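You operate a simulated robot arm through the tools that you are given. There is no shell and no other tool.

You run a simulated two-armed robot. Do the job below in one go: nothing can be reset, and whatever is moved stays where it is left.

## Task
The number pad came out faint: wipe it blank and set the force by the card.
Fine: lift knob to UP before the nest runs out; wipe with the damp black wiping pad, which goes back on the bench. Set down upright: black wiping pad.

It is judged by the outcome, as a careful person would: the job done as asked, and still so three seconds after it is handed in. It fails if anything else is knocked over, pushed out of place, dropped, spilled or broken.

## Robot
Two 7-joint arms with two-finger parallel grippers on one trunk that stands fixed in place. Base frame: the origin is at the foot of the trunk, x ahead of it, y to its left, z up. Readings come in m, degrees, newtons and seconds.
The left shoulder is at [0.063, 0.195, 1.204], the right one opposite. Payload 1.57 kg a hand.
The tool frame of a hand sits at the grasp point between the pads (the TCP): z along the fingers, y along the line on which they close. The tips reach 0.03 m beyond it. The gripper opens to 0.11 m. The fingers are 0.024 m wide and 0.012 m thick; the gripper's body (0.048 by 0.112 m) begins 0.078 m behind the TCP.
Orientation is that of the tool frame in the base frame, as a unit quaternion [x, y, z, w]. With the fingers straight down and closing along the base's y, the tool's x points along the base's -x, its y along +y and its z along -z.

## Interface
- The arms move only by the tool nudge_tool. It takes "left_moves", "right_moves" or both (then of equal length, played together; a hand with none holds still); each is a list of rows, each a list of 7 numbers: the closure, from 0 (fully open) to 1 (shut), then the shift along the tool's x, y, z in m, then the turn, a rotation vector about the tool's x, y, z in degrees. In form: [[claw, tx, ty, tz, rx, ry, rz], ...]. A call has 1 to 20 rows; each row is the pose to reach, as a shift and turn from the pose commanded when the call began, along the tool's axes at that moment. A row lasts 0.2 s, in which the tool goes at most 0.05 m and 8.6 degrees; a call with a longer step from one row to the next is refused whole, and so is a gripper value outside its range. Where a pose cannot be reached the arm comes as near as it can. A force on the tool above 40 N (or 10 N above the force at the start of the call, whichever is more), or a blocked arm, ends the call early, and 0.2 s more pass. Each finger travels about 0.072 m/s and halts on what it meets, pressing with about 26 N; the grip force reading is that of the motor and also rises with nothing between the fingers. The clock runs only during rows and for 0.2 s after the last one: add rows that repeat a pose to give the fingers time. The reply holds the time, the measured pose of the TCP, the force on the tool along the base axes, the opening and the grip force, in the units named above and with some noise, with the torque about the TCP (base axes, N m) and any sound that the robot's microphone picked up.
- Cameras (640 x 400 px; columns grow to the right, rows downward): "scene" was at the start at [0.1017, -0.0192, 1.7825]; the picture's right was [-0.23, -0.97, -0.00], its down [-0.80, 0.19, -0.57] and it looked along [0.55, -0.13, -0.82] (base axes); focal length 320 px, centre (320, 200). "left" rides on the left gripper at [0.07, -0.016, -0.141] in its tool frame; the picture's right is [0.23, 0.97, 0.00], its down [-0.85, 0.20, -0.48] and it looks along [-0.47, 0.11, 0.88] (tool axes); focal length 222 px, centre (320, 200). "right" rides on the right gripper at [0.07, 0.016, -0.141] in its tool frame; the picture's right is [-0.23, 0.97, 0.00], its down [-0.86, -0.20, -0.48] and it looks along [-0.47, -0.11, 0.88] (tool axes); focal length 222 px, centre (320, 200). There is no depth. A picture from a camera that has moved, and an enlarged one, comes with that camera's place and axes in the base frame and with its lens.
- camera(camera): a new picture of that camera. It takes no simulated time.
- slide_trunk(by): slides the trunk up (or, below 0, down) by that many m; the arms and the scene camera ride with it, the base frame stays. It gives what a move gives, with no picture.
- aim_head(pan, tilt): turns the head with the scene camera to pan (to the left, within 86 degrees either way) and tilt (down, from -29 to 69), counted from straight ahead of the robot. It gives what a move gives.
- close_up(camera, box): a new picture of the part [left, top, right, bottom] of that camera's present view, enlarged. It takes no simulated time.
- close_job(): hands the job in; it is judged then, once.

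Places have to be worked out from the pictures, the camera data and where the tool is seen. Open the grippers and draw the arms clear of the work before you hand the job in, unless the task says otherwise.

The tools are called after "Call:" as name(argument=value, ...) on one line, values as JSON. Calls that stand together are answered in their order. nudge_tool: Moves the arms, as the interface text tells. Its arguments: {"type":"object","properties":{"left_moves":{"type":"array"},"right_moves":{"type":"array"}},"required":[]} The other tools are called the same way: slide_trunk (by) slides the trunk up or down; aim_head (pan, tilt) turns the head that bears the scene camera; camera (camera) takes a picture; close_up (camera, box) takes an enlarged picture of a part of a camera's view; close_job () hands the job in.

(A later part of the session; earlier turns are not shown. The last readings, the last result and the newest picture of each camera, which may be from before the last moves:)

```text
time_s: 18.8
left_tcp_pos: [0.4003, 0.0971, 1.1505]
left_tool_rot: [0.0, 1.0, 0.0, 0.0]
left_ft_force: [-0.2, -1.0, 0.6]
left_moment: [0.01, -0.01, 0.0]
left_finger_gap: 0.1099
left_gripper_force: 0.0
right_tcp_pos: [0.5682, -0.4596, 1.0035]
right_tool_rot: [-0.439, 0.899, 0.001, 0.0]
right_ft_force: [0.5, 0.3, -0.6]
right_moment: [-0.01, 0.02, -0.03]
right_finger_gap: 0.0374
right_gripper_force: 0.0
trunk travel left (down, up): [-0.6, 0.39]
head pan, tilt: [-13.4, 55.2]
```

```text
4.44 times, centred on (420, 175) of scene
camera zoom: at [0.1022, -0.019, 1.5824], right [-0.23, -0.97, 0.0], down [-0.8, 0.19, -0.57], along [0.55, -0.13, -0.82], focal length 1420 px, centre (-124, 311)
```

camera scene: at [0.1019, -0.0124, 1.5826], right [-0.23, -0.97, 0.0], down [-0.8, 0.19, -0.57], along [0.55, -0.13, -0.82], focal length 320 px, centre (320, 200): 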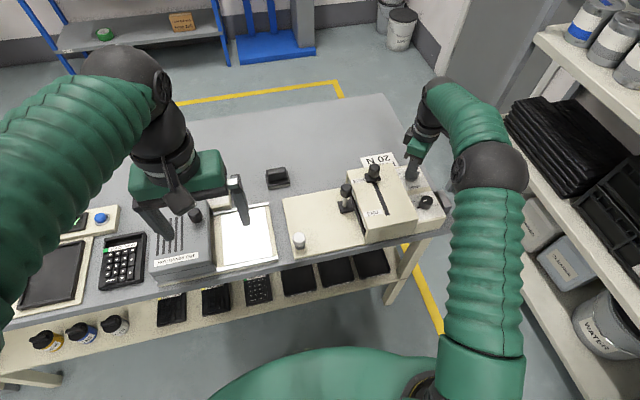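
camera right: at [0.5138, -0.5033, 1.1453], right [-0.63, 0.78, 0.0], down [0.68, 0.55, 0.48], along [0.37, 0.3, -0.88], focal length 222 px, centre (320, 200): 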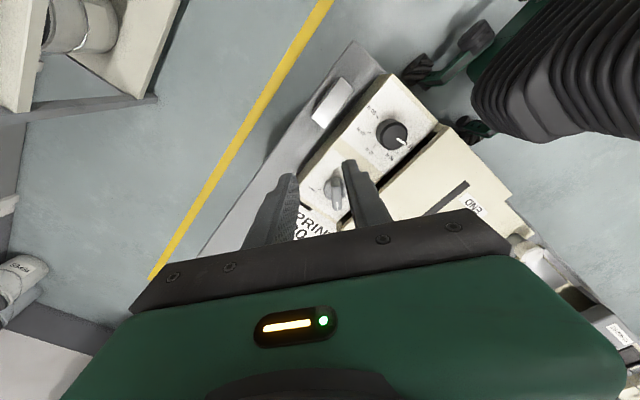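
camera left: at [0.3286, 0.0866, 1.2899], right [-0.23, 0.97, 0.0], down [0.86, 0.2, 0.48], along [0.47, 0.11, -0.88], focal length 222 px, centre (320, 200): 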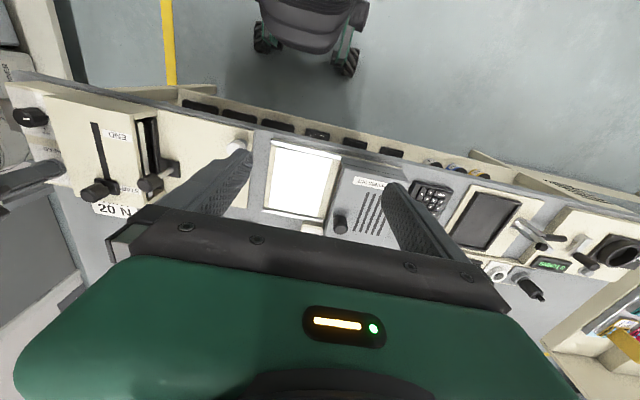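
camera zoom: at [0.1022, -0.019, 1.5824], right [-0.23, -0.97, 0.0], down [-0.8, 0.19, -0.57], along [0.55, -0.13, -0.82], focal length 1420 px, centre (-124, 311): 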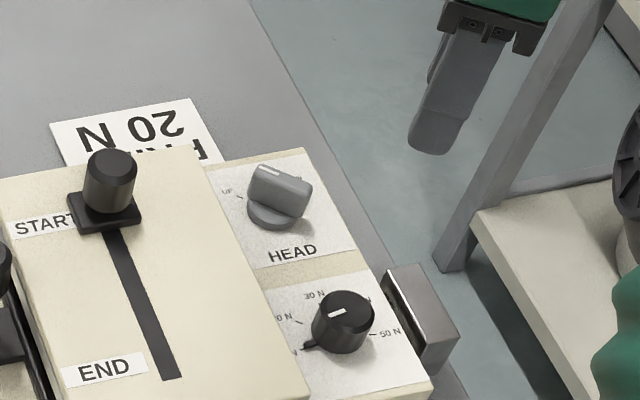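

The torque of about 1 N·m and the pads skewing show the knob is on its UP stop, and the scene view shows the fin at the UP tick. Next is the force dial at about (0.506,-0.402). The 10→20 N ticks are about 50° apart clockwise, so I'll pre-rotate the hand to about -72° and hover above it.

Call:
nudge_tool(right_moves=[[0.6, -0.002, 0.028, 0, 0, 0, -5], [0.51, -0.005, 0.056, 0, 0, 0, -10], [0.51, -0.0072, 0.0846, 0, 0, 0, -15], [0.51, -0.0072, 0.0846, 0.03, 0, 0, -20], [0.51, -0.0072, 0.0846, 0.0535, 0, 0, -20], [0.51, -0.0072, 0.0846, 0.0535, 0, 0, -20]])

Call:
camera(camera="right")

Call:
close_up(camera="right", box=[220, 60, 420, 220])

Call:
close_up(camera="scene", box=[370, 120, 470, 240])

```text
time_s: 20.1
left_tcp_pos: [0.3975, 0.0987, 1.1517]
left_tool_rot: [0.0, 1.0, 0.0, 0.0]
left_ft_force: [-0.3, 0.7, 0.4]
left_moment: [0.0, 0.02, -0.02]
left_finger_gap: 0.1102
left_gripper_force: 0.0
right_tcp_pos: [0.5011, -0.3986, 0.9533]
right_tool_rot: [-0.588, 0.809, 0.0, 0.001]
right_ft_force: [1.0, 0.1, 0.2]
right_moment: [0.02, -0.01, -0.02]
right_finger_gap: 0.0536
right_gripper_force: 0.1
trunk travel left (down, up): [-0.6, 0.39]
head pan, tilt: [-13.4, 55.2]
```

```text
taken
camera right: at [0.4646, -0.4599, 1.0946], right [-0.86, 0.52, 0.0], down [0.45, 0.75, 0.48], along [0.25, 0.41, -0.88], focal length 222 px, centre (320, 200)
```

right: 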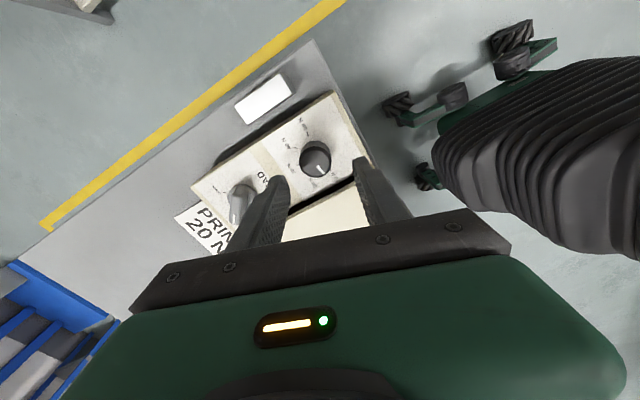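

```text
2.50 times, centred on (320, 140) of right
camera zoom: at [0.4646, -0.4599, 1.0946], right [-0.86, 0.52, 0.0], down [0.45, 0.75, 0.48], along [0.25, 0.41, -0.88], focal length 555 px, centre (320, 350)
```

zoom: 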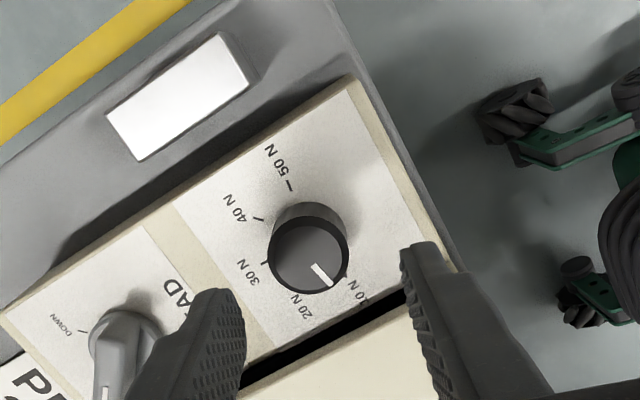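

```text
3.33 times, centred on (420, 180) of scene
camera zoom: at [0.1001, -0.018, 1.5826], right [-0.23, -0.97, 0.0], down [-0.8, 0.19, -0.57], along [0.55, -0.13, -0.82], focal length 1065 px, centre (-13, 267)
```

zoom: 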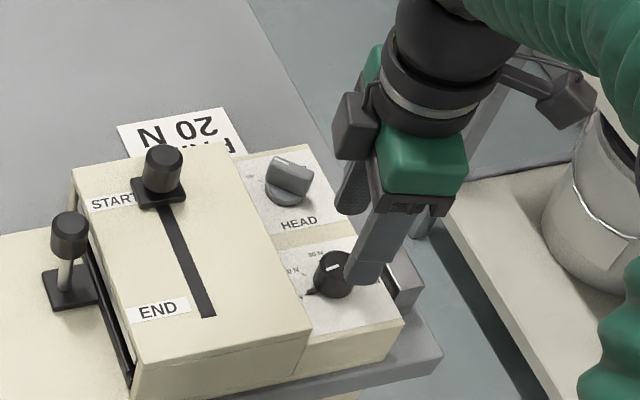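

The dial axis refines to (0.507,-0.400), its top is near z 0.886, and the index still points at 10 N. I'll correct about 6 mm, descend around it, and close.

Call:
nudge_tool(right_moves=[[0.51, -0.0004, -0.0062, 0, 0, 0, 0], [0.51, -0.0004, -0.0062, 0.015, 0, 0, 0], [0.51, -0.0004, -0.0062, 0.03, 0, 0, 0], [0.51, -0.0004, -0.0062, 0.045, 0, 0, 0], [0.51, -0.0004, -0.0062, 0.057, 0, 0, 0], [0.51, -0.0004, -0.0062, 0.057, 0, 0, 0]])

Call:
close_up(camera="right", box=[220, 90, 420, 250])

```text
time_s: 21.6
left_tcp_pos: [0.3981, 0.0981, 1.1505]
left_tool_rot: [0.0, 1.0, 0.001, 0.001]
left_ft_force: [-0.2, 0.0, 0.1]
left_moment: [0.0, -0.01, 0.0]
left_finger_gap: 0.1098
left_gripper_force: 0.1
right_tcp_pos: [0.5078, -0.4025, 0.8926]
right_tool_rot: [-0.589, 0.808, 0.0, 0.0]
right_ft_force: [-0.2, 0.0, 0.7]
right_moment: [0.02, -0.04, -0.02]
right_finger_gap: 0.054
right_gripper_force: 0.0
trunk travel left (down, up): [-0.6, 0.39]
head pan, tilt: [-13.4, 55.2]
```

```text
2.50 times, centred on (320, 170) of right
camera zoom: at [0.4703, -0.4628, 1.0348], right [-0.86, 0.52, 0.0], down [0.45, 0.75, 0.48], along [0.25, 0.41, -0.88], focal length 555 px, centre (320, 275)
```

zoom: 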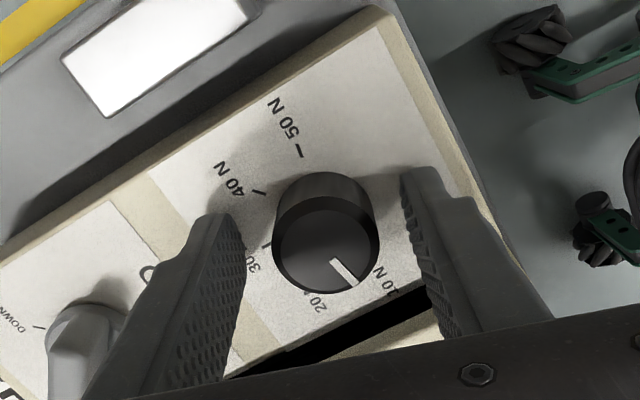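

The dial is well centred between the pads. I'll close on it.

Call:
nudge_tool(right_moves=[[0.75, 0, 0, 0, 0, 0, 0], [1, 0, 0, 0, 0, 0, 0], [1, 0, 0, 0, 0, 0, 0], [1, 0, 0, 0, 0, 0, 0]])

Call:
close_up(camera="right", box=[220, 90, 420, 250])

```text
time_s: 22.6
left_tcp_pos: [0.3967, 0.098, 1.1509]
left_tool_rot: [0.001, 1.0, -0.001, 0.001]
left_ft_force: [-0.1, 0.7, -0.5]
left_moment: [0.0, -0.01, -0.01]
left_finger_gap: 0.1099
left_gripper_force: 0.0
right_tcp_pos: [0.5053, -0.4015, 0.8937]
right_tool_rot: [-0.588, 0.809, 0.0, 0.001]
right_ft_force: [-11.1, 4.1, -7.1]
right_moment: [-0.15, 0.04, 0.0]
right_finger_gap: 0.0316
right_gripper_force: 40.4
trunk travel left (down, up): [-0.6, 0.39]
head pan, tilt: [-13.4, 55.2]
```

```text
2.50 times, centred on (320, 170) of right
camera zoom: at [0.469, -0.4624, 1.0347], right [-0.86, 0.52, 0.0], down [0.45, 0.75, 0.48], along [0.25, 0.41, -0.88], focal length 555 px, centre (320, 275)
```

zoom: 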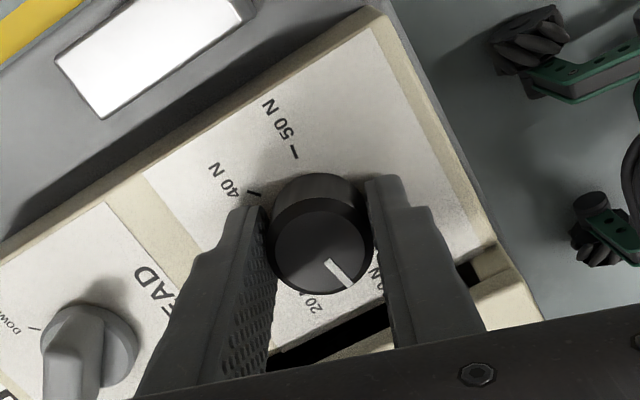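

It grips on the 31.6 mm dial, with about 2.5 mm of offset that I'll relieve while turning. I'll turn clockwise 46° and then read the scale.

Call:
nudge_tool(right_moves=[[1, 0, 0.0027, 0, 0, 0, 0], [1, 0, 0.0027, 0, 0, 0, 8], [1, 0, 0.0027, 0, 0, 0, 16], [1, 0, 0.0027, 0, 0, 0, 24], [1, 0, 0.0027, 0, 0, 0, 32], [1, 0, 0.0027, 0, 0, 0, 40], [1, 0, 0.0027, 0, 0, 0, 46], [1, 0, 0.0027, 0, 0, 0, 46]])

Call:
close_up(camera="right", box=[220, 90, 420, 250])

Call:
close_up(camera="scene", box=[390, 170, 450, 225])

```text
time_s: 24.4
left_tcp_pos: [0.3986, 0.0982, 1.1509]
left_tool_rot: [0.0, 1.0, 0.0, 0.0]
left_ft_force: [0.6, 0.0, 0.8]
left_moment: [0.02, -0.01, 0.03]
left_finger_gap: 0.1101
left_gripper_force: 0.0
right_tcp_pos: [0.5048, -0.4018, 0.8936]
right_tool_rot: [-0.225, 0.974, 0.001, 0.001]
right_ft_force: [2.1, -2.4, -3.3]
right_moment: [-0.04, -0.6, -0.05]
right_finger_gap: 0.0313
right_gripper_force: 40.8
trunk travel left (down, up): [-0.6, 0.39]
head pan, tilt: [-13.4, 55.2]
```

```text
2.50 times, centred on (320, 170) of right
camera zoom: at [0.4358, -0.417, 1.0346], right [-0.22, 0.97, 0.0], down [0.86, 0.2, 0.48], along [0.47, 0.11, -0.88], focal length 555 px, centre (320, 275)
```

zoom: 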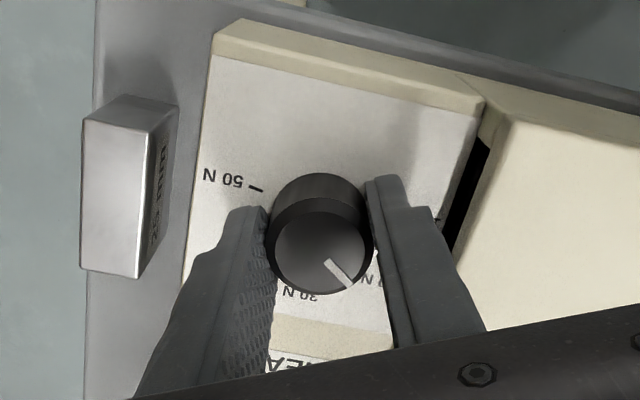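

```text
7.27 times, centred on (420, 198) of scene
camera zoom: at [0.1022, -0.0191, 1.5824], right [-0.23, -0.97, 0.0], down [-0.8, 0.19, -0.57], along [0.55, -0.13, -0.82], focal length 2324 px, centre (-407, 218)
```

zoom: 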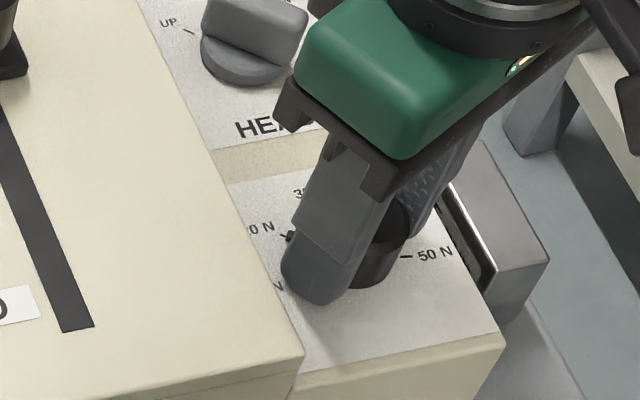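

The dial followed the turn and the pointer nub is near the 20 N tick. I'll open slightly (the housing wall is close), rise, and read it exactly.

Call:
nudge_tool(right_moves=[[0.62, 0, 0, 0, 0, 0, 0], [0.62, 0, 0, 0, 0, 0, 0], [0.62, 0, 0, -0.03, 0, 0, 0], [0.62, 0, 0, -0.06, 0, 0, 0], [0.62, 0.03, 0, -0.08, 0, 0, 0], [0.62, 0.04, 0, -0.08, 0, 0, 0], [0.62, 0.04, 0, -0.08, 0, 0, 0]])

Call:
close_up(camera="right", box=[240, 120, 400, 220])

Call:
close_up(camera="scene", box=[390, 170, 450, 225])

Call:
camera(camera="right")

```text
time_s: 25.9
left_tcp_pos: [0.4004, 0.0989, 1.1503]
left_tool_rot: [0.0, 1.0, 0.0, 0.0]
left_ft_force: [-0.3, 0.3, 0.5]
left_moment: [0.02, 0.0, -0.03]
left_finger_gap: 0.11
left_gripper_force: 0.1
right_tcp_pos: [0.4655, -0.4188, 0.9722]
right_tool_rot: [-0.226, 0.974, 0.0, 0.0]
right_ft_force: [-0.7, 0.1, -0.5]
right_moment: [-0.02, -0.04, -0.01]
right_finger_gap: 0.042
right_gripper_force: 0.0
trunk travel left (down, up): [-0.6, 0.39]
head pan, tilt: [-13.4, 55.2]
```

```text
4.00 times, centred on (320, 170) of right
camera zoom: at [0.3972, -0.4336, 1.1143], right [-0.22, 0.97, 0.0], down [0.86, 0.2, 0.48], along [0.47, 0.11, -0.88], focal length 888 px, centre (320, 320)
```

zoom: 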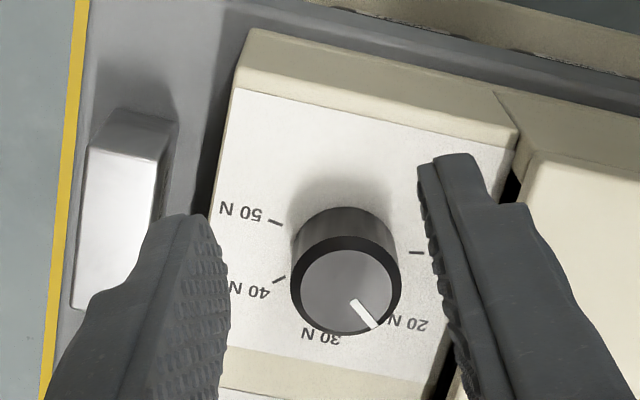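

```text
7.27 times, centred on (420, 198) of scene
camera zoom: at [0.1015, -0.0181, 1.5825], right [-0.23, -0.97, 0.0], down [-0.8, 0.19, -0.57], along [0.55, -0.13, -0.82], focal length 2324 px, centre (-407, 218)
```

zoom: 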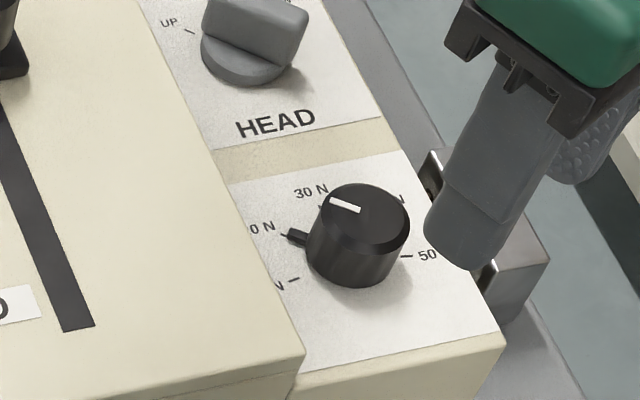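

```text
taken
camera right: at [0.3972, -0.4336, 1.1143], right [-0.22, 0.97, 0.0], down [0.86, 0.2, 0.48], along [0.47, 0.11, -0.88], focal length 222 px, centre (320, 200)
```

right: 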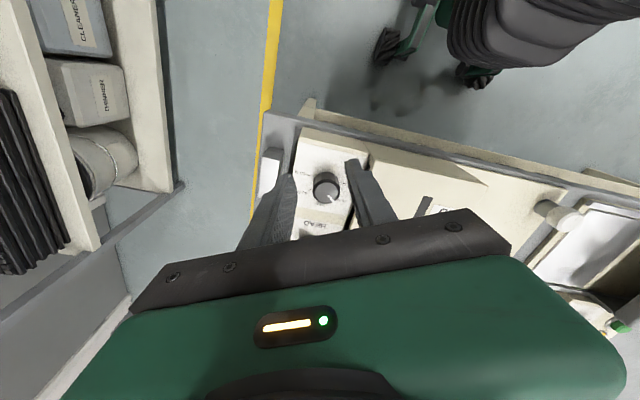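

I'll zoom in closely on the pointer and the ticks.

Call:
close_up(camera="scene", box=[408, 188, 438, 212])

Call:
close_up(camera="left", box=[0, 80, 80, 150])

Call:
close_up(camera="right", box=[290, 155, 370, 215])

```text
16.00 times, centred on (423, 200) of scene
camera zoom: at [0.1015, -0.0181, 1.5825], right [-0.23, -0.97, 0.0], down [-0.8, 0.19, -0.57], along [0.55, -0.13, -0.82], focal length 5114 px, centre (-1328, 200)
```

zoom: 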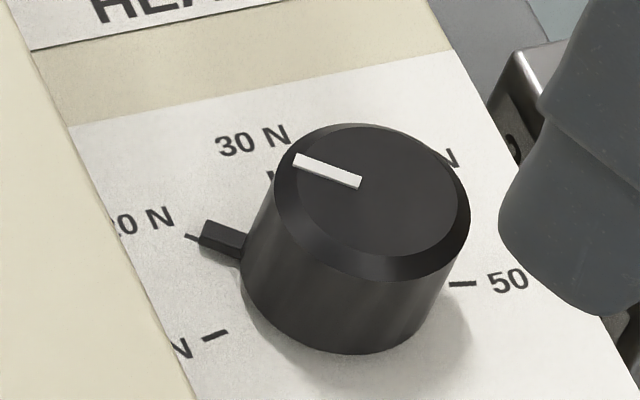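

```text
5.71 times, centred on (40, 115) of left
camera zoom: at [0.3289, 0.0822, 1.2901], right [-0.23, 0.97, 0.0], down [0.86, 0.2, 0.48], along [0.47, 0.11, -0.88], focal length 1269 px, centre (1920, 686)
```

zoom: 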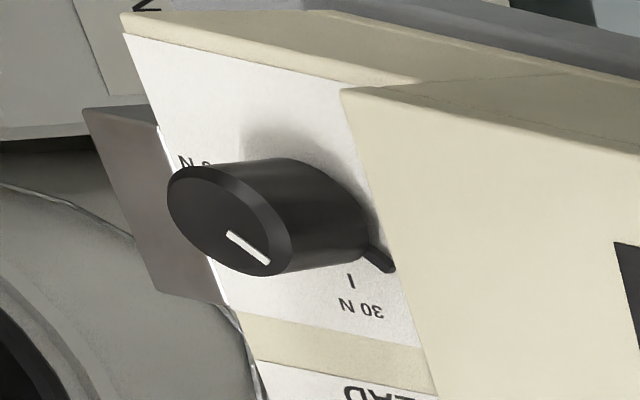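

```text
6.67 times, centred on (330, 185) of right
camera zoom: at [0.3972, -0.4336, 1.1143], right [-0.22, 0.97, 0.0], down [0.86, 0.2, 0.48], along [0.47, 0.11, -0.88], focal length 1481 px, centre (253, 300)
```

zoom: 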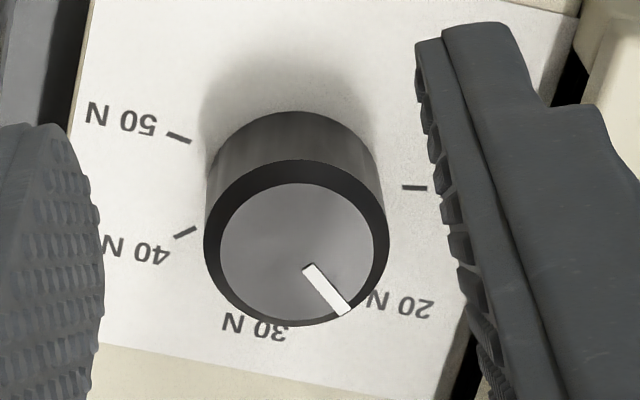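

The pointer lines up with the 20 N tick, and the index measures about 50°, so the force is set. Next I'll move the right hand over the nest knob at about (0.59,-0.204,0.89), turned so it closes along x, because the housing wall is right beside it.

Call:
nudge_tool(right_moves=[[0.62, 0, 0, -0.028, 0, 0, 0], [0.5, -0.0258, 0.0172, -0.033, 0, 0, -8], [0.3, -0.0516, 0.0345, -0.033, 0, 0, -16], [0.3, -0.0774, 0.0517, -0.033, 0, 0, -24], [0.3, -0.1032, 0.069, -0.033, 0, 0, -32], [0.3, -0.129, 0.0862, -0.033, 0, 0, -40], [0.3, -0.1547, 0.1034, -0.033, 0, 0, -48], [0.3, -0.1805, 0.1207, -0.033, 0, 0, -56], [0.3, -0.2063, 0.1379, -0.033, 0, 0, -64], [0.3, -0.2063, 0.1379, -0.033, 0, 0, -64]])

Call:
camera(camera="right")

Call:
camera(camera="scene")

Call:
close_up(camera="scene", box=[270, 120, 450, 250])

```text
time_s: 28.1
left_tcp_pos: [0.3986, 0.0999, 1.1501]
left_tool_rot: [0.0, 1.0, -0.001, 0.001]
left_ft_force: [-1.1, 0.3, 0.3]
left_moment: [0.03, 0.01, 0.0]
left_finger_gap: 0.11
left_gripper_force: 0.1
right_tcp_pos: [0.592, -0.2036, 1.011]
right_tool_rot: [0.708, -0.706, 0.001, -0.001]
right_ft_force: [-0.7, -0.1, 1.0]
right_moment: [-0.05, 0.0, 0.0]
right_finger_gap: 0.0767
right_gripper_force: 0.0
trunk travel left (down, up): [-0.6, 0.39]
head pan, tilt: [-13.4, 55.2]
```

```text
taken
camera right: at [0.5766, -0.2721, 1.1531], right [-0.97, 0.22, 0.0], down [0.2, 0.86, 0.48], along [0.11, 0.47, -0.88], focal length 222 px, centre (320, 200)
```

right: 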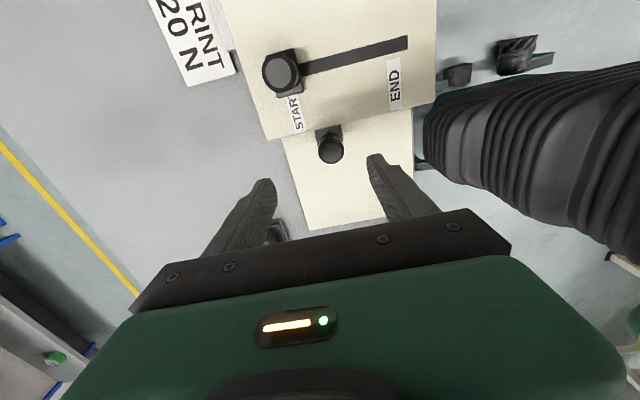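

```text
taken
camera scene: at [0.1009, -0.0166, 1.5826], right [-0.23, -0.97, 0.0], down [-0.8, 0.19, -0.57], along [0.55, -0.13, -0.82], focal length 320 px, centre (320, 200)
```

scene: 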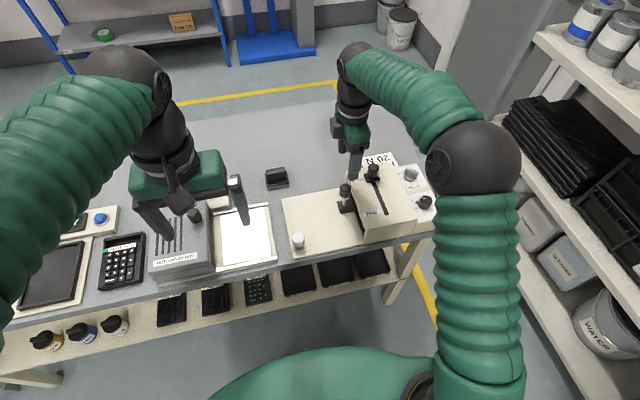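

```text
3.08 times, centred on (360, 185) of scene
camera zoom: at [0.1009, -0.0166, 1.5826], right [-0.23, -0.97, 0.0], down [-0.8, 0.19, -0.57], along [0.55, -0.13, -0.82], focal length 983 px, centre (197, 246)
```

zoom: 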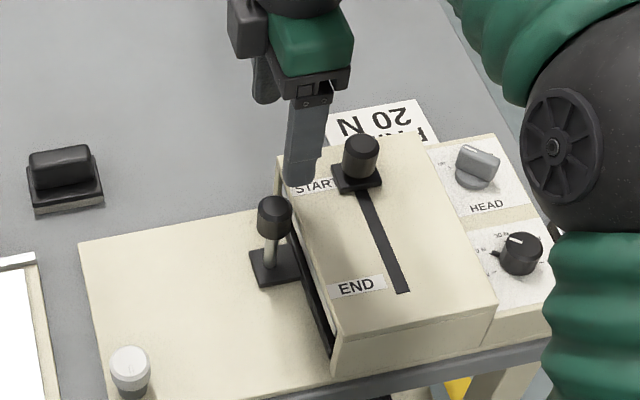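

The knob triangulates to (0.581,-0.200), z about 0.877–0.902, and the wall is at y≈-0.22. I'll shift over it, descend to TCP z≈0.90 and close.

Call:
nudge_tool(right_moves=[[0.4, -0.0066, 0.011, 0, 0, 0, 0], [0.4, -0.0066, 0.011, 0.03, 0, 0, 0], [0.4, -0.0066, 0.011, 0.06, 0, 0, 0], [0.4, -0.0066, 0.011, 0.085, 0, 0, 0], [0.4, -0.0066, 0.011, 0.1095, 0, 0, 0], [0.4, -0.0066, 0.011, 0.1095, 0, 0, 0]])

Call:
close_up(camera="right", box=[220, 90, 420, 250])

Call:
close_up(camera="scene", box=[300, 130, 400, 230])

```text
time_s: 29.6
left_tcp_pos: [0.3985, 0.0991, 1.15]
left_tool_rot: [0.0, 1.0, 0.0, 0.0]
left_ft_force: [0.0, -0.9, 0.7]
left_moment: [0.03, -0.02, 0.03]
left_finger_gap: 0.1098
left_gripper_force: 0.1
right_tcp_pos: [0.5847, -0.1983, 0.8961]
right_tool_rot: [0.708, -0.706, 0.001, 0.0]
right_ft_force: [-0.4, 0.3, -0.1]
right_moment: [-0.01, 0.01, -0.03]
right_finger_gap: 0.066
right_gripper_force: 0.0
trunk travel left (down, up): [-0.6, 0.39]
head pan, tilt: [-13.4, 55.2]
```

```text
2.50 times, centred on (320, 170) of right
camera zoom: at [0.569, -0.267, 1.0378], right [-0.97, 0.23, 0.0], down [0.2, 0.86, 0.48], along [0.11, 0.47, -0.88], focal length 555 px, centre (320, 275)
```

zoom: 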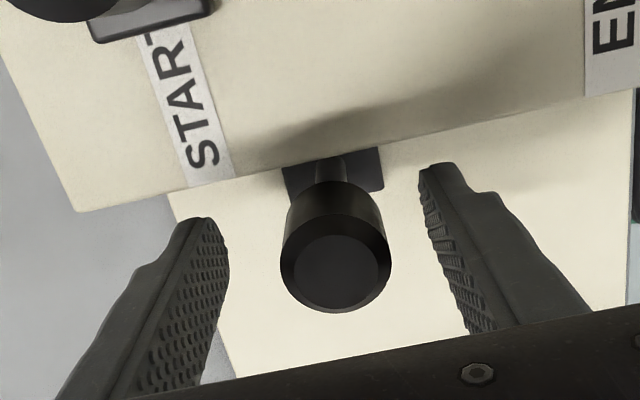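

```text
4.00 times, centred on (350, 180) of scene
camera zoom: at [0.1011, -0.0168, 1.5826], right [-0.23, -0.97, 0.0], down [-0.8, 0.19, -0.57], along [0.55, -0.13, -0.82], focal length 1278 px, centre (200, 280)
```

zoom: 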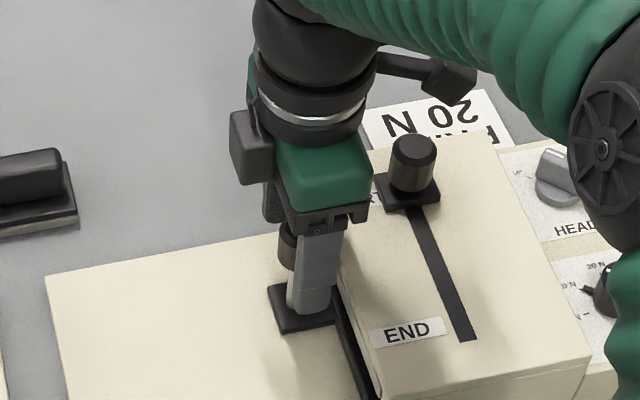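

The knob is between the pads, about 4 mm off centre. I'll trim that and close.

Call:
nudge_tool(right_moves=[[0.4, -0.004, 0.004, 0, 0, 0, 0], [0.7, -0.004, 0.004, 0, 0, 0, 0], [1, -0.004, 0.004, 0, 0, 0, 0], [1, -0.004, 0.004, 0, 0, 0, 0], [1, -0.004, 0.004, 0, 0, 0, 0]])

```text
time_s: 30.8
left_tcp_pos: [0.3995, 0.099, 1.1506]
left_tool_rot: [0.0, 1.0, 0.0, 0.0]
left_ft_force: [0.5, 0.0, 0.3]
left_moment: [0.03, -0.01, -0.01]
left_finger_gap: 0.11
left_gripper_force: 0.1
right_tcp_pos: [0.5805, -0.1933, 0.8952]
right_tool_rot: [0.707, -0.707, 0.001, 0.0]
right_ft_force: [0.2, 0.5, -0.6]
right_moment: [0.08, 0.44, 0.04]
right_finger_gap: 0.0299
right_gripper_force: 39.0
trunk travel left (down, up): [-0.6, 0.39]
head pan, tilt: [-13.4, 55.2]
```

It has a firm grip on the 30 mm knob. I'll draw the nest out toward +y, 4 cm first, watching the force.

Call:
nudge_tool(right_moves=[[1, -0.01, 0, 0, 0, 0, 0], [1, -0.02, 0, 0, 0, 0, 0], [1, -0.03, 0, 0, 0, 0, 0], [1, -0.04, 0, 0, 0, 0, 0]])

Call:
camera(camera="scene")

Call:
close_up(camera="scene", box=[280, 130, 440, 260])

```text
time_s: 31.8
left_tcp_pos: [0.3992, 0.0978, 1.1494]
left_tool_rot: [0.0, 1.0, 0.0, 0.0]
left_ft_force: [-0.5, -0.5, 0.5]
left_moment: [0.04, 0.01, -0.02]
left_finger_gap: 0.1099
left_gripper_force: 0.0
right_tcp_pos: [0.5795, -0.1531, 0.8958]
right_tool_rot: [0.708, -0.706, 0.001, -0.001]
right_ft_force: [7.5, -2.8, 4.0]
right_moment: [-0.04, 0.81, 0.08]
right_finger_gap: 0.0298
right_gripper_force: 38.6
trunk travel left (down, up): [-0.6, 0.39]
head pan, tilt: [-13.4, 55.2]
```

```text
taken
camera scene: at [0.1027, -0.0165, 1.5826], right [-0.23, -0.97, 0.0], down [-0.8, 0.19, -0.57], along [0.55, -0.13, -0.82], focal length 320 px, centre (320, 200)
```

scene: 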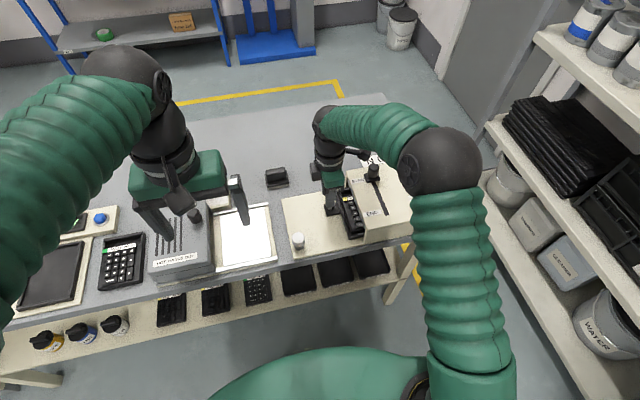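

```text
3.08 times, centred on (360, 195) of scene
camera zoom: at [0.1027, -0.0165, 1.5826], right [-0.23, -0.97, 0.0], down [-0.8, 0.19, -0.57], along [0.55, -0.13, -0.82], focal length 983 px, centre (197, 215)
```

zoom: 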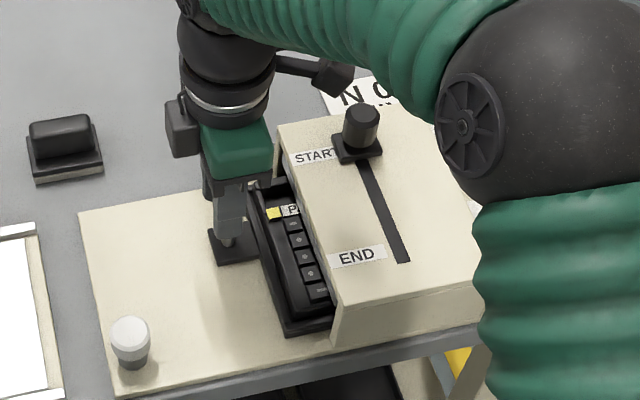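

The nest is coming out with a yellow-tagged number pad in it. I'll keep pulling another 6 cm.

Call:
nudge_tool(right_moves=[[1, -0.012, 0, 0, 0, 0, 0], [1, -0.024, 0, 0, 0, 0, 0], [1, -0.036, 0, 0, 0, 0, 0], [1, -0.048, 0, 0, 0, 0, 0], [1, -0.06, 0, 0, 0, 0, 0]])

Call:
close_up(camera="scene", box=[260, 130, 420, 260])

```text
time_s: 33.0
left_tcp_pos: [0.3997, 0.1001, 1.1499]
left_tool_rot: [0.001, 1.0, 0.0, -0.001]
left_ft_force: [0.7, 0.2, 0.8]
left_moment: [0.03, -0.01, -0.01]
left_finger_gap: 0.1097
left_gripper_force: 0.2
right_tcp_pos: [0.5797, -0.0926, 0.8955]
right_tool_rot: [0.708, -0.707, 0.0, -0.001]
right_ft_force: [10.9, -1.8, 0.1]
right_moment: [0.28, -0.56, 0.01]
right_finger_gap: 0.0298
right_gripper_force: 39.4
trunk travel left (down, up): [-0.6, 0.39]
head pan, tilt: [-13.4, 55.2]
```

```text
3.08 times, centred on (340, 195) of scene
camera zoom: at [0.1042, -0.0164, 1.5823], right [-0.23, -0.97, 0.0], down [-0.8, 0.19, -0.57], along [0.55, -0.13, -0.82], focal length 983 px, centre (258, 215)
```

zoom: 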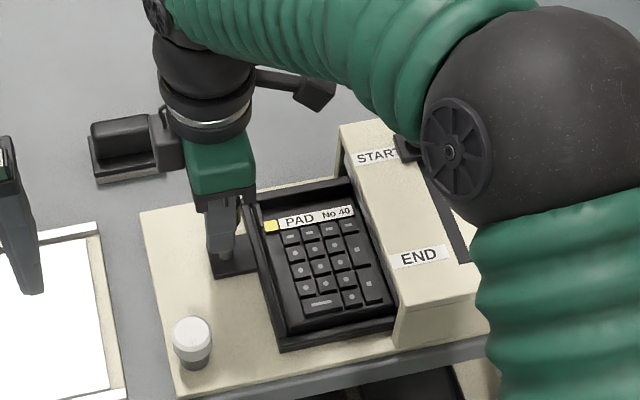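

The whole pad (No 40, yellow tag, faint legends) is now visible. Before pulling further I'll check the right elbow's clearance over the slider knob.

Call:
camera(camera="left")

Call:
close_up(camera="scene", box=[330, 130, 400, 190])

Call:
camera(camera="right")

```text
taken
camera left: at [0.3297, 0.0833, 1.2898], right [-0.23, 0.97, 0.0], down [0.86, 0.2, 0.48], along [0.47, 0.11, -0.88], focal length 222 px, centre (320, 200)
```

left: 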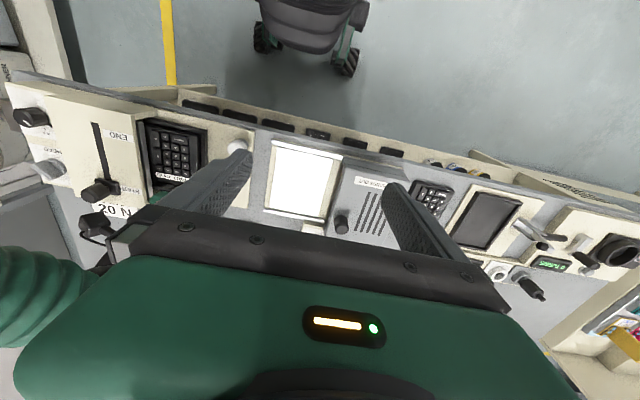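

```text
6.67 times, centred on (365, 160) of scene
camera zoom: at [0.1042, -0.0164, 1.5823], right [-0.23, -0.97, 0.0], down [-0.8, 0.19, -0.57], along [0.55, -0.13, -0.82], focal length 2131 px, centre (20, 467)
```

zoom: 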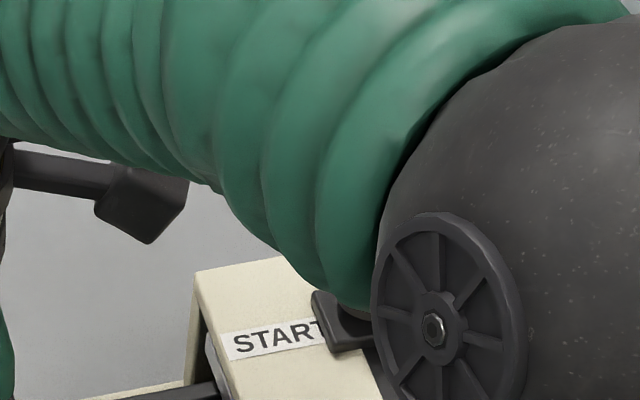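

```text
taken
camera right: at [0.5645, -0.1613, 1.0378], right [-0.97, 0.23, 0.0], down [0.2, 0.86, 0.48], along [0.11, 0.47, -0.88], focal length 222 px, centre (320, 200)
```

right: 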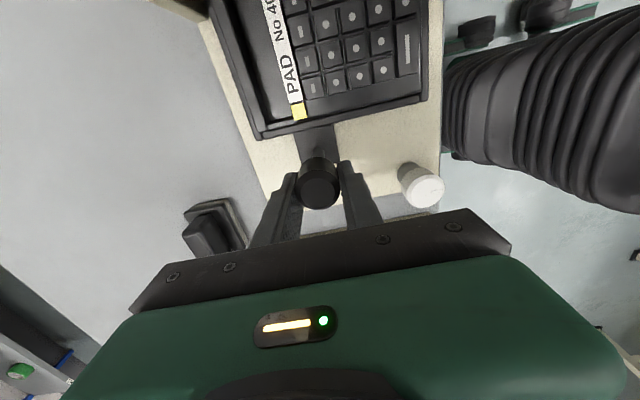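

The left camera would show the elbow if it were low over the slider, and it doesn't, so clearance is fine. I'll pull a little further to find the end of travel.

Call:
nudge_tool(right_moves=[[1, -0.005, 0, 0, 0, 0, 0], [1, -0.01, 0, 0, 0, 0, 0], [1, -0.015, 0, 0, 0, 0, 0], [1, -0.02, 0, 0, 0, 0, 0]])

Call:
close_up(camera="scene", box=[260, 130, 420, 260])

```text
time_s: 34.0
left_tcp_pos: [0.3998, 0.1002, 1.1504]
left_tool_rot: [0.0, 1.0, 0.0, 0.001]
left_ft_force: [-0.3, 0.5, 1.0]
left_moment: [-0.01, -0.02, 0.0]
left_finger_gap: 0.1097
left_gripper_force: 0.2
right_tcp_pos: [0.5792, -0.0739, 0.8956]
right_tool_rot: [0.708, -0.707, 0.002, -0.001]
right_ft_force: [12.0, -2.0, 8.5]
right_moment: [0.19, 0.67, -0.01]
right_finger_gap: 0.0296
right_gripper_force: 39.0
trunk travel left (down, up): [-0.6, 0.39]
head pan, tilt: [-13.4, 55.2]
```

```text
3.08 times, centred on (340, 195) of scene
camera zoom: at [0.1031, -0.0163, 1.5826], right [-0.23, -0.97, 0.0], down [-0.8, 0.19, -0.57], along [0.55, -0.13, -0.82], focal length 983 px, centre (258, 215)
```

zoom: 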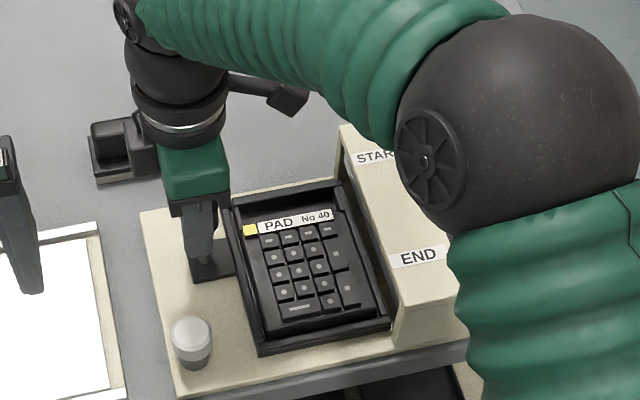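

It is still free with little drag. I'll pull a bit more, in small steps.

Call:
nudge_tool(right_moves=[[1, -0.005, 0, 0, 0, 0, 0], [1, -0.01, 0, 0, 0, 0, 0], [1, -0.015, 0, 0, 0, 0, 0], [1, -0.02, 0, 0, 0, 0, 0]])

Call:
close_up(camera="scene", box=[260, 130, 420, 260])

Call:
close_up(camera="left", box=[80, 80, 280, 220])

```text
time_s: 35.0
left_tcp_pos: [0.4003, 0.1004, 1.1504]
left_tool_rot: [0.0, 1.0, 0.001, 0.0]
left_ft_force: [-1.0, 0.1, -0.4]
left_moment: [-0.02, -0.03, 0.01]
left_finger_gap: 0.11
left_gripper_force: 0.0
right_tcp_pos: [0.5793, -0.0537, 0.8963]
right_tool_rot: [0.708, -0.707, 0.001, -0.001]
right_ft_force: [13.4, -1.7, 11.5]
right_moment: [0.0, 0.31, 0.05]
right_finger_gap: 0.0297
right_gripper_force: 38.8
trunk travel left (down, up): [-0.6, 0.39]
head pan, tilt: [-13.4, 55.2]
```

```text
3.08 times, centred on (340, 195) of scene
camera zoom: at [0.1026, -0.016, 1.5826], right [-0.23, -0.97, 0.0], down [-0.8, 0.19, -0.57], along [0.55, -0.13, -0.82], focal length 983 px, centre (258, 215)
```

zoom: 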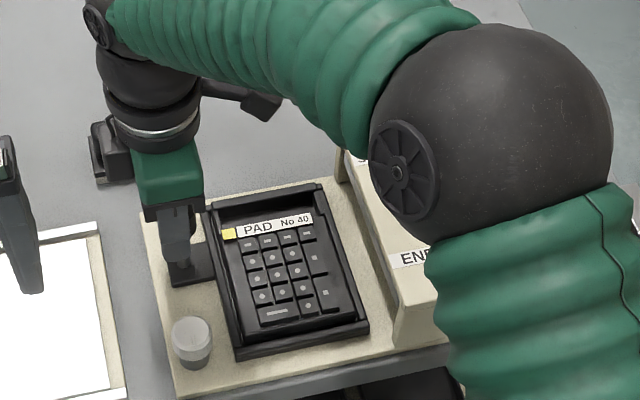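

```text
2.86 times, centred on (180, 150) of left
camera zoom: at [0.329, 0.0836, 1.2902], right [-0.23, 0.97, 0.0], down [0.86, 0.2, 0.48], along [0.47, 0.11, -0.88], focal length 635 px, centre (720, 343)
```

zoom: 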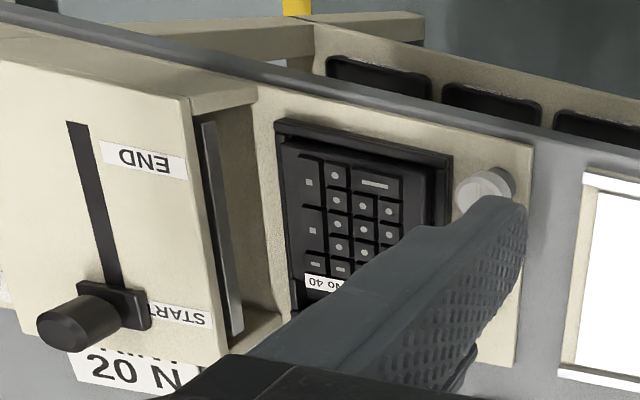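

The nest is fully clear of the housing with the pad exposed, so I'll leave it there. I'll release the knob and lift the right hand.

Call:
nudge_tool(right_moves=[[0.7, 0, 0, 0, 0, 0, 0], [0.5, 0, 0, 0, 0, 0, 0], [0.5, 0, 0, -0.03, 0, 0, 0], [0.5, 0, 0, -0.07, 0, 0, 0], [0.5, 0, 0, -0.1, 0, 0, 0], [0.5, -0.02, -0.05, -0.1, 0, 0, 0], [0.5, -0.02, -0.09, -0.1, 0, 0, 0], [0.5, -0.02, -0.09, -0.1, 0, 0, 0]])

Call:
camera(camera="right")

Call:
close_up(camera="scene", box=[240, 130, 420, 260])

Call:
camera(camera="scene")

```text
refused: row 6 steps farther than a row can; nothing moved
```

```text
taken
camera right: at [0.5643, -0.1223, 1.0378], right [-0.97, 0.23, 0.0], down [0.2, 0.86, 0.48], along [0.11, 0.47, -0.88], focal length 222 px, centre (320, 200)
```

right: 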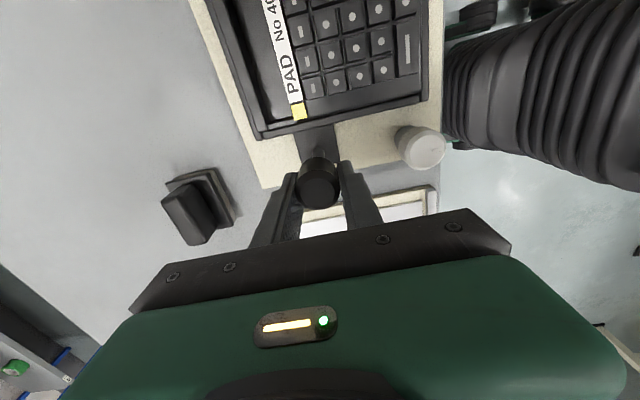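

```text
3.08 times, centred on (330, 195) of scene
camera zoom: at [0.1026, -0.016, 1.5826], right [-0.23, -0.97, 0.0], down [-0.8, 0.19, -0.57], along [0.55, -0.13, -0.82], focal length 983 px, centre (289, 215)
```

zoom: 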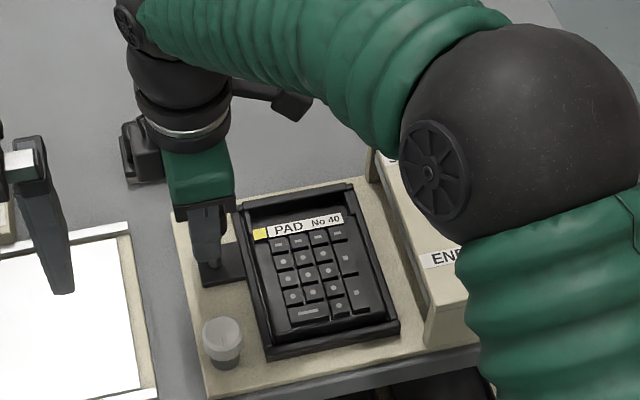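

```text
taken
camera scene: at [0.1026, -0.016, 1.5826], right [-0.23, -0.97, 0.0], down [-0.8, 0.19, -0.57], along [0.55, -0.13, -0.82], focal length 320 px, centre (320, 200)
```

scene: 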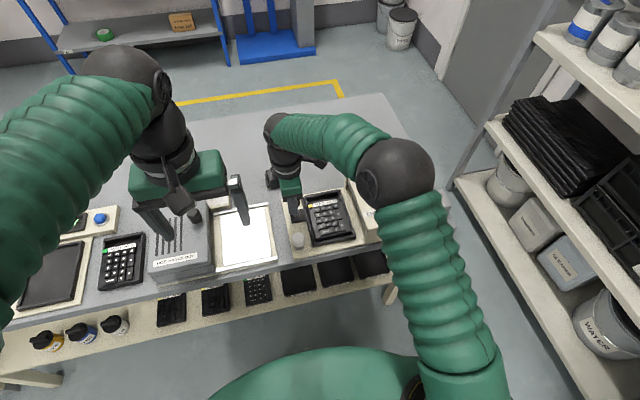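

That call was refused because one step was too long; nothing moved. I'll redo it with shorter steps, ending at a view point toward the wiping pad.

Call:
nudge_tool(right_moves=[[0.7, 0, 0, 0, 0, 0, 0], [0.5, 0, 0, 0, 0, 0, 0], [0.5, 0, 0, -0.03, 0, 0, 0], [0.5, 0, 0, -0.07, 0, 0, 0], [0.5, 0, 0, -0.1, 0, 0, 0], [0.5, 0.01, -0.04, -0.1, 0, 0, 0], [0.5, 0.01, -0.08, -0.1, 0, 0, 0], [0.5, 0.01, -0.12, -0.1, 0, 0, 0], [0.4, 0.01, -0.14, -0.1, 0, 0, 0], [0.4, 0.01, -0.14, -0.1, 0, 0, 0]])

Call:
camera(camera="right")

Call:
close_up(camera="scene", box=[240, 130, 420, 260])

Call:
camera(camera="scene")

```text
time_s: 37.1
left_tcp_pos: [0.3994, 0.099, 1.1503]
left_tool_rot: [0.0, 1.0, 0.001, 0.0]
left_ft_force: [0.7, -0.3, -0.6]
left_moment: [0.0, 0.01, 0.0]
left_finger_gap: 0.1099
left_gripper_force: 0.1
right_tcp_pos: [0.6595, -0.0733, 0.9948]
right_tool_rot: [0.708, -0.706, 0.0, 0.0]
right_ft_force: [-0.2, -0.4, -0.1]
right_moment: [-0.02, 0.04, -0.02]
right_finger_gap: 0.0661
right_gripper_force: 0.1
right hand out of reach, approached as far as the arm can: row 7, 8, 9, 10
trunk travel left (down, up): [-0.6, 0.39]
head pan, tilt: [-13.4, 55.2]
```

```text
taken
camera right: at [0.6443, -0.1417, 1.1365], right [-0.97, 0.23, 0.0], down [0.2, 0.86, 0.48], along [0.11, 0.46, -0.88], focal length 222 px, centre (320, 200)
```

right: 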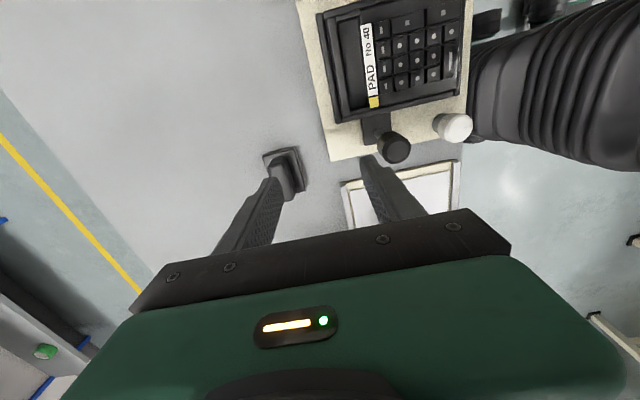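

```text
3.08 times, centred on (330, 195) of scene
camera zoom: at [0.1026, -0.0158, 1.5825], right [-0.23, -0.97, 0.0], down [-0.8, 0.19, -0.57], along [0.55, -0.13, -0.82], focal length 983 px, centre (289, 215)
```

zoom: 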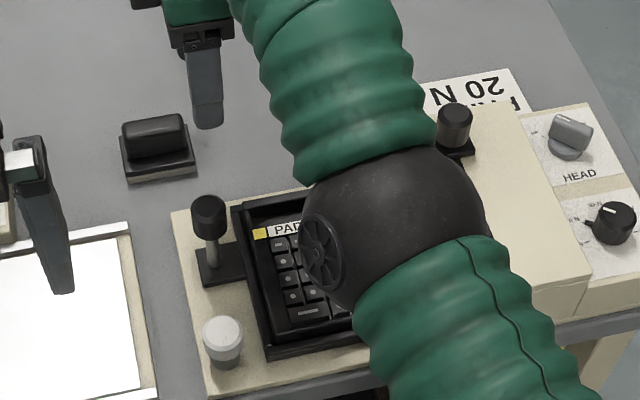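

```text
taken
camera scene: at [0.1026, -0.0158, 1.5825], right [-0.23, -0.97, 0.0], down [-0.8, 0.19, -0.57], along [0.55, -0.13, -0.82], focal length 320 px, centre (320, 200)
```

scene: 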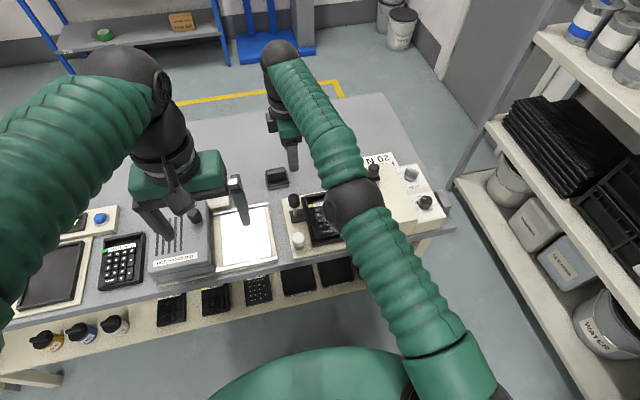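

The right arm hits its reach limit near x≈0.66 with the tool vertical, and the wiping pad's handle is near (0.737,-0.03). A forward tilt will gain reach if I grip the handle by its ends along y. First I'll turn the hand back to close along y while pulling back a little.

Call:
nudge_tool(right_moves=[[0.2, -0.003, 0.006, 0, 0, 0, 8], [0.2, -0.006, 0.012, 0, 0, 0, 16], [0.1, -0.009, 0.018, 0, 0, 0, 24], [0, -0.012, 0.024, 0, 0, 0, 32], [0, -0.015, 0.03, 0, 0, 0, 40], [0, -0.018, 0.036, 0, 0, 0, 48], [0, -0.021, 0.042, 0, 0, 0, 56], [0, -0.024, 0.048, 0, 0, 0, 64], [0, -0.027, 0.054, 0, 0, 0, 72], [0, -0.03, 0.06, 0, 0, 0, 80], [0, -0.03, 0.06, 0, 0, 0, 86], [0, -0.03, 0.06, 0, 0, 0, 90], [0, -0.03, 0.06, 0, 0, 0, 90]])

Call:
camera(camera="right")

Call:
close_up(camera="right", box=[220, 60, 420, 220])

```text
time_s: 40.0
left_tcp_pos: [0.3983, 0.0996, 1.1515]
left_tool_rot: [0.0, 1.0, -0.002, -0.001]
left_ft_force: [-1.1, 0.1, -0.1]
left_moment: [0.01, 0.04, 0.01]
left_finger_gap: 0.1097
left_gripper_force: 0.0
right_tcp_pos: [0.6438, -0.0294, 1.0032]
right_tool_rot: [0.0, 1.0, -0.001, 0.0]
right_ft_force: [0.2, -0.3, 0.1]
right_moment: [-0.02, -0.02, 0.01]
right_finger_gap: 0.1098
right_gripper_force: 0.1
right hand out of reach, approached as far as the arm can: row 2, 3, 4, 5, 6, 7, 8, 9, 10, 11, 12, 13
trunk travel left (down, up): [-0.6, 0.39]
head pan, tilt: [-13.4, 55.2]
```

```text
taken
camera right: at [0.5744, -0.0115, 1.1437], right [0.23, 0.97, 0.0], down [0.86, -0.2, 0.48], along [0.47, -0.11, -0.88], focal length 222 px, centre (320, 200)
```

right: 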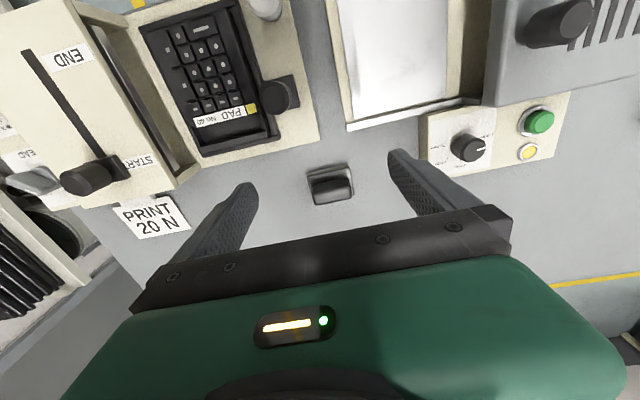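

```text
2.50 times, centred on (320, 140) of right
camera zoom: at [0.5744, -0.0115, 1.1437], right [0.23, 0.97, 0.0], down [0.86, -0.2, 0.48], along [0.47, -0.11, -0.88], focal length 555 px, centre (320, 350)
```

zoom: 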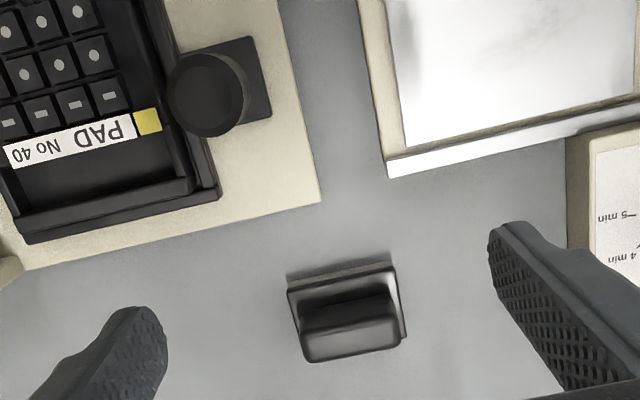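

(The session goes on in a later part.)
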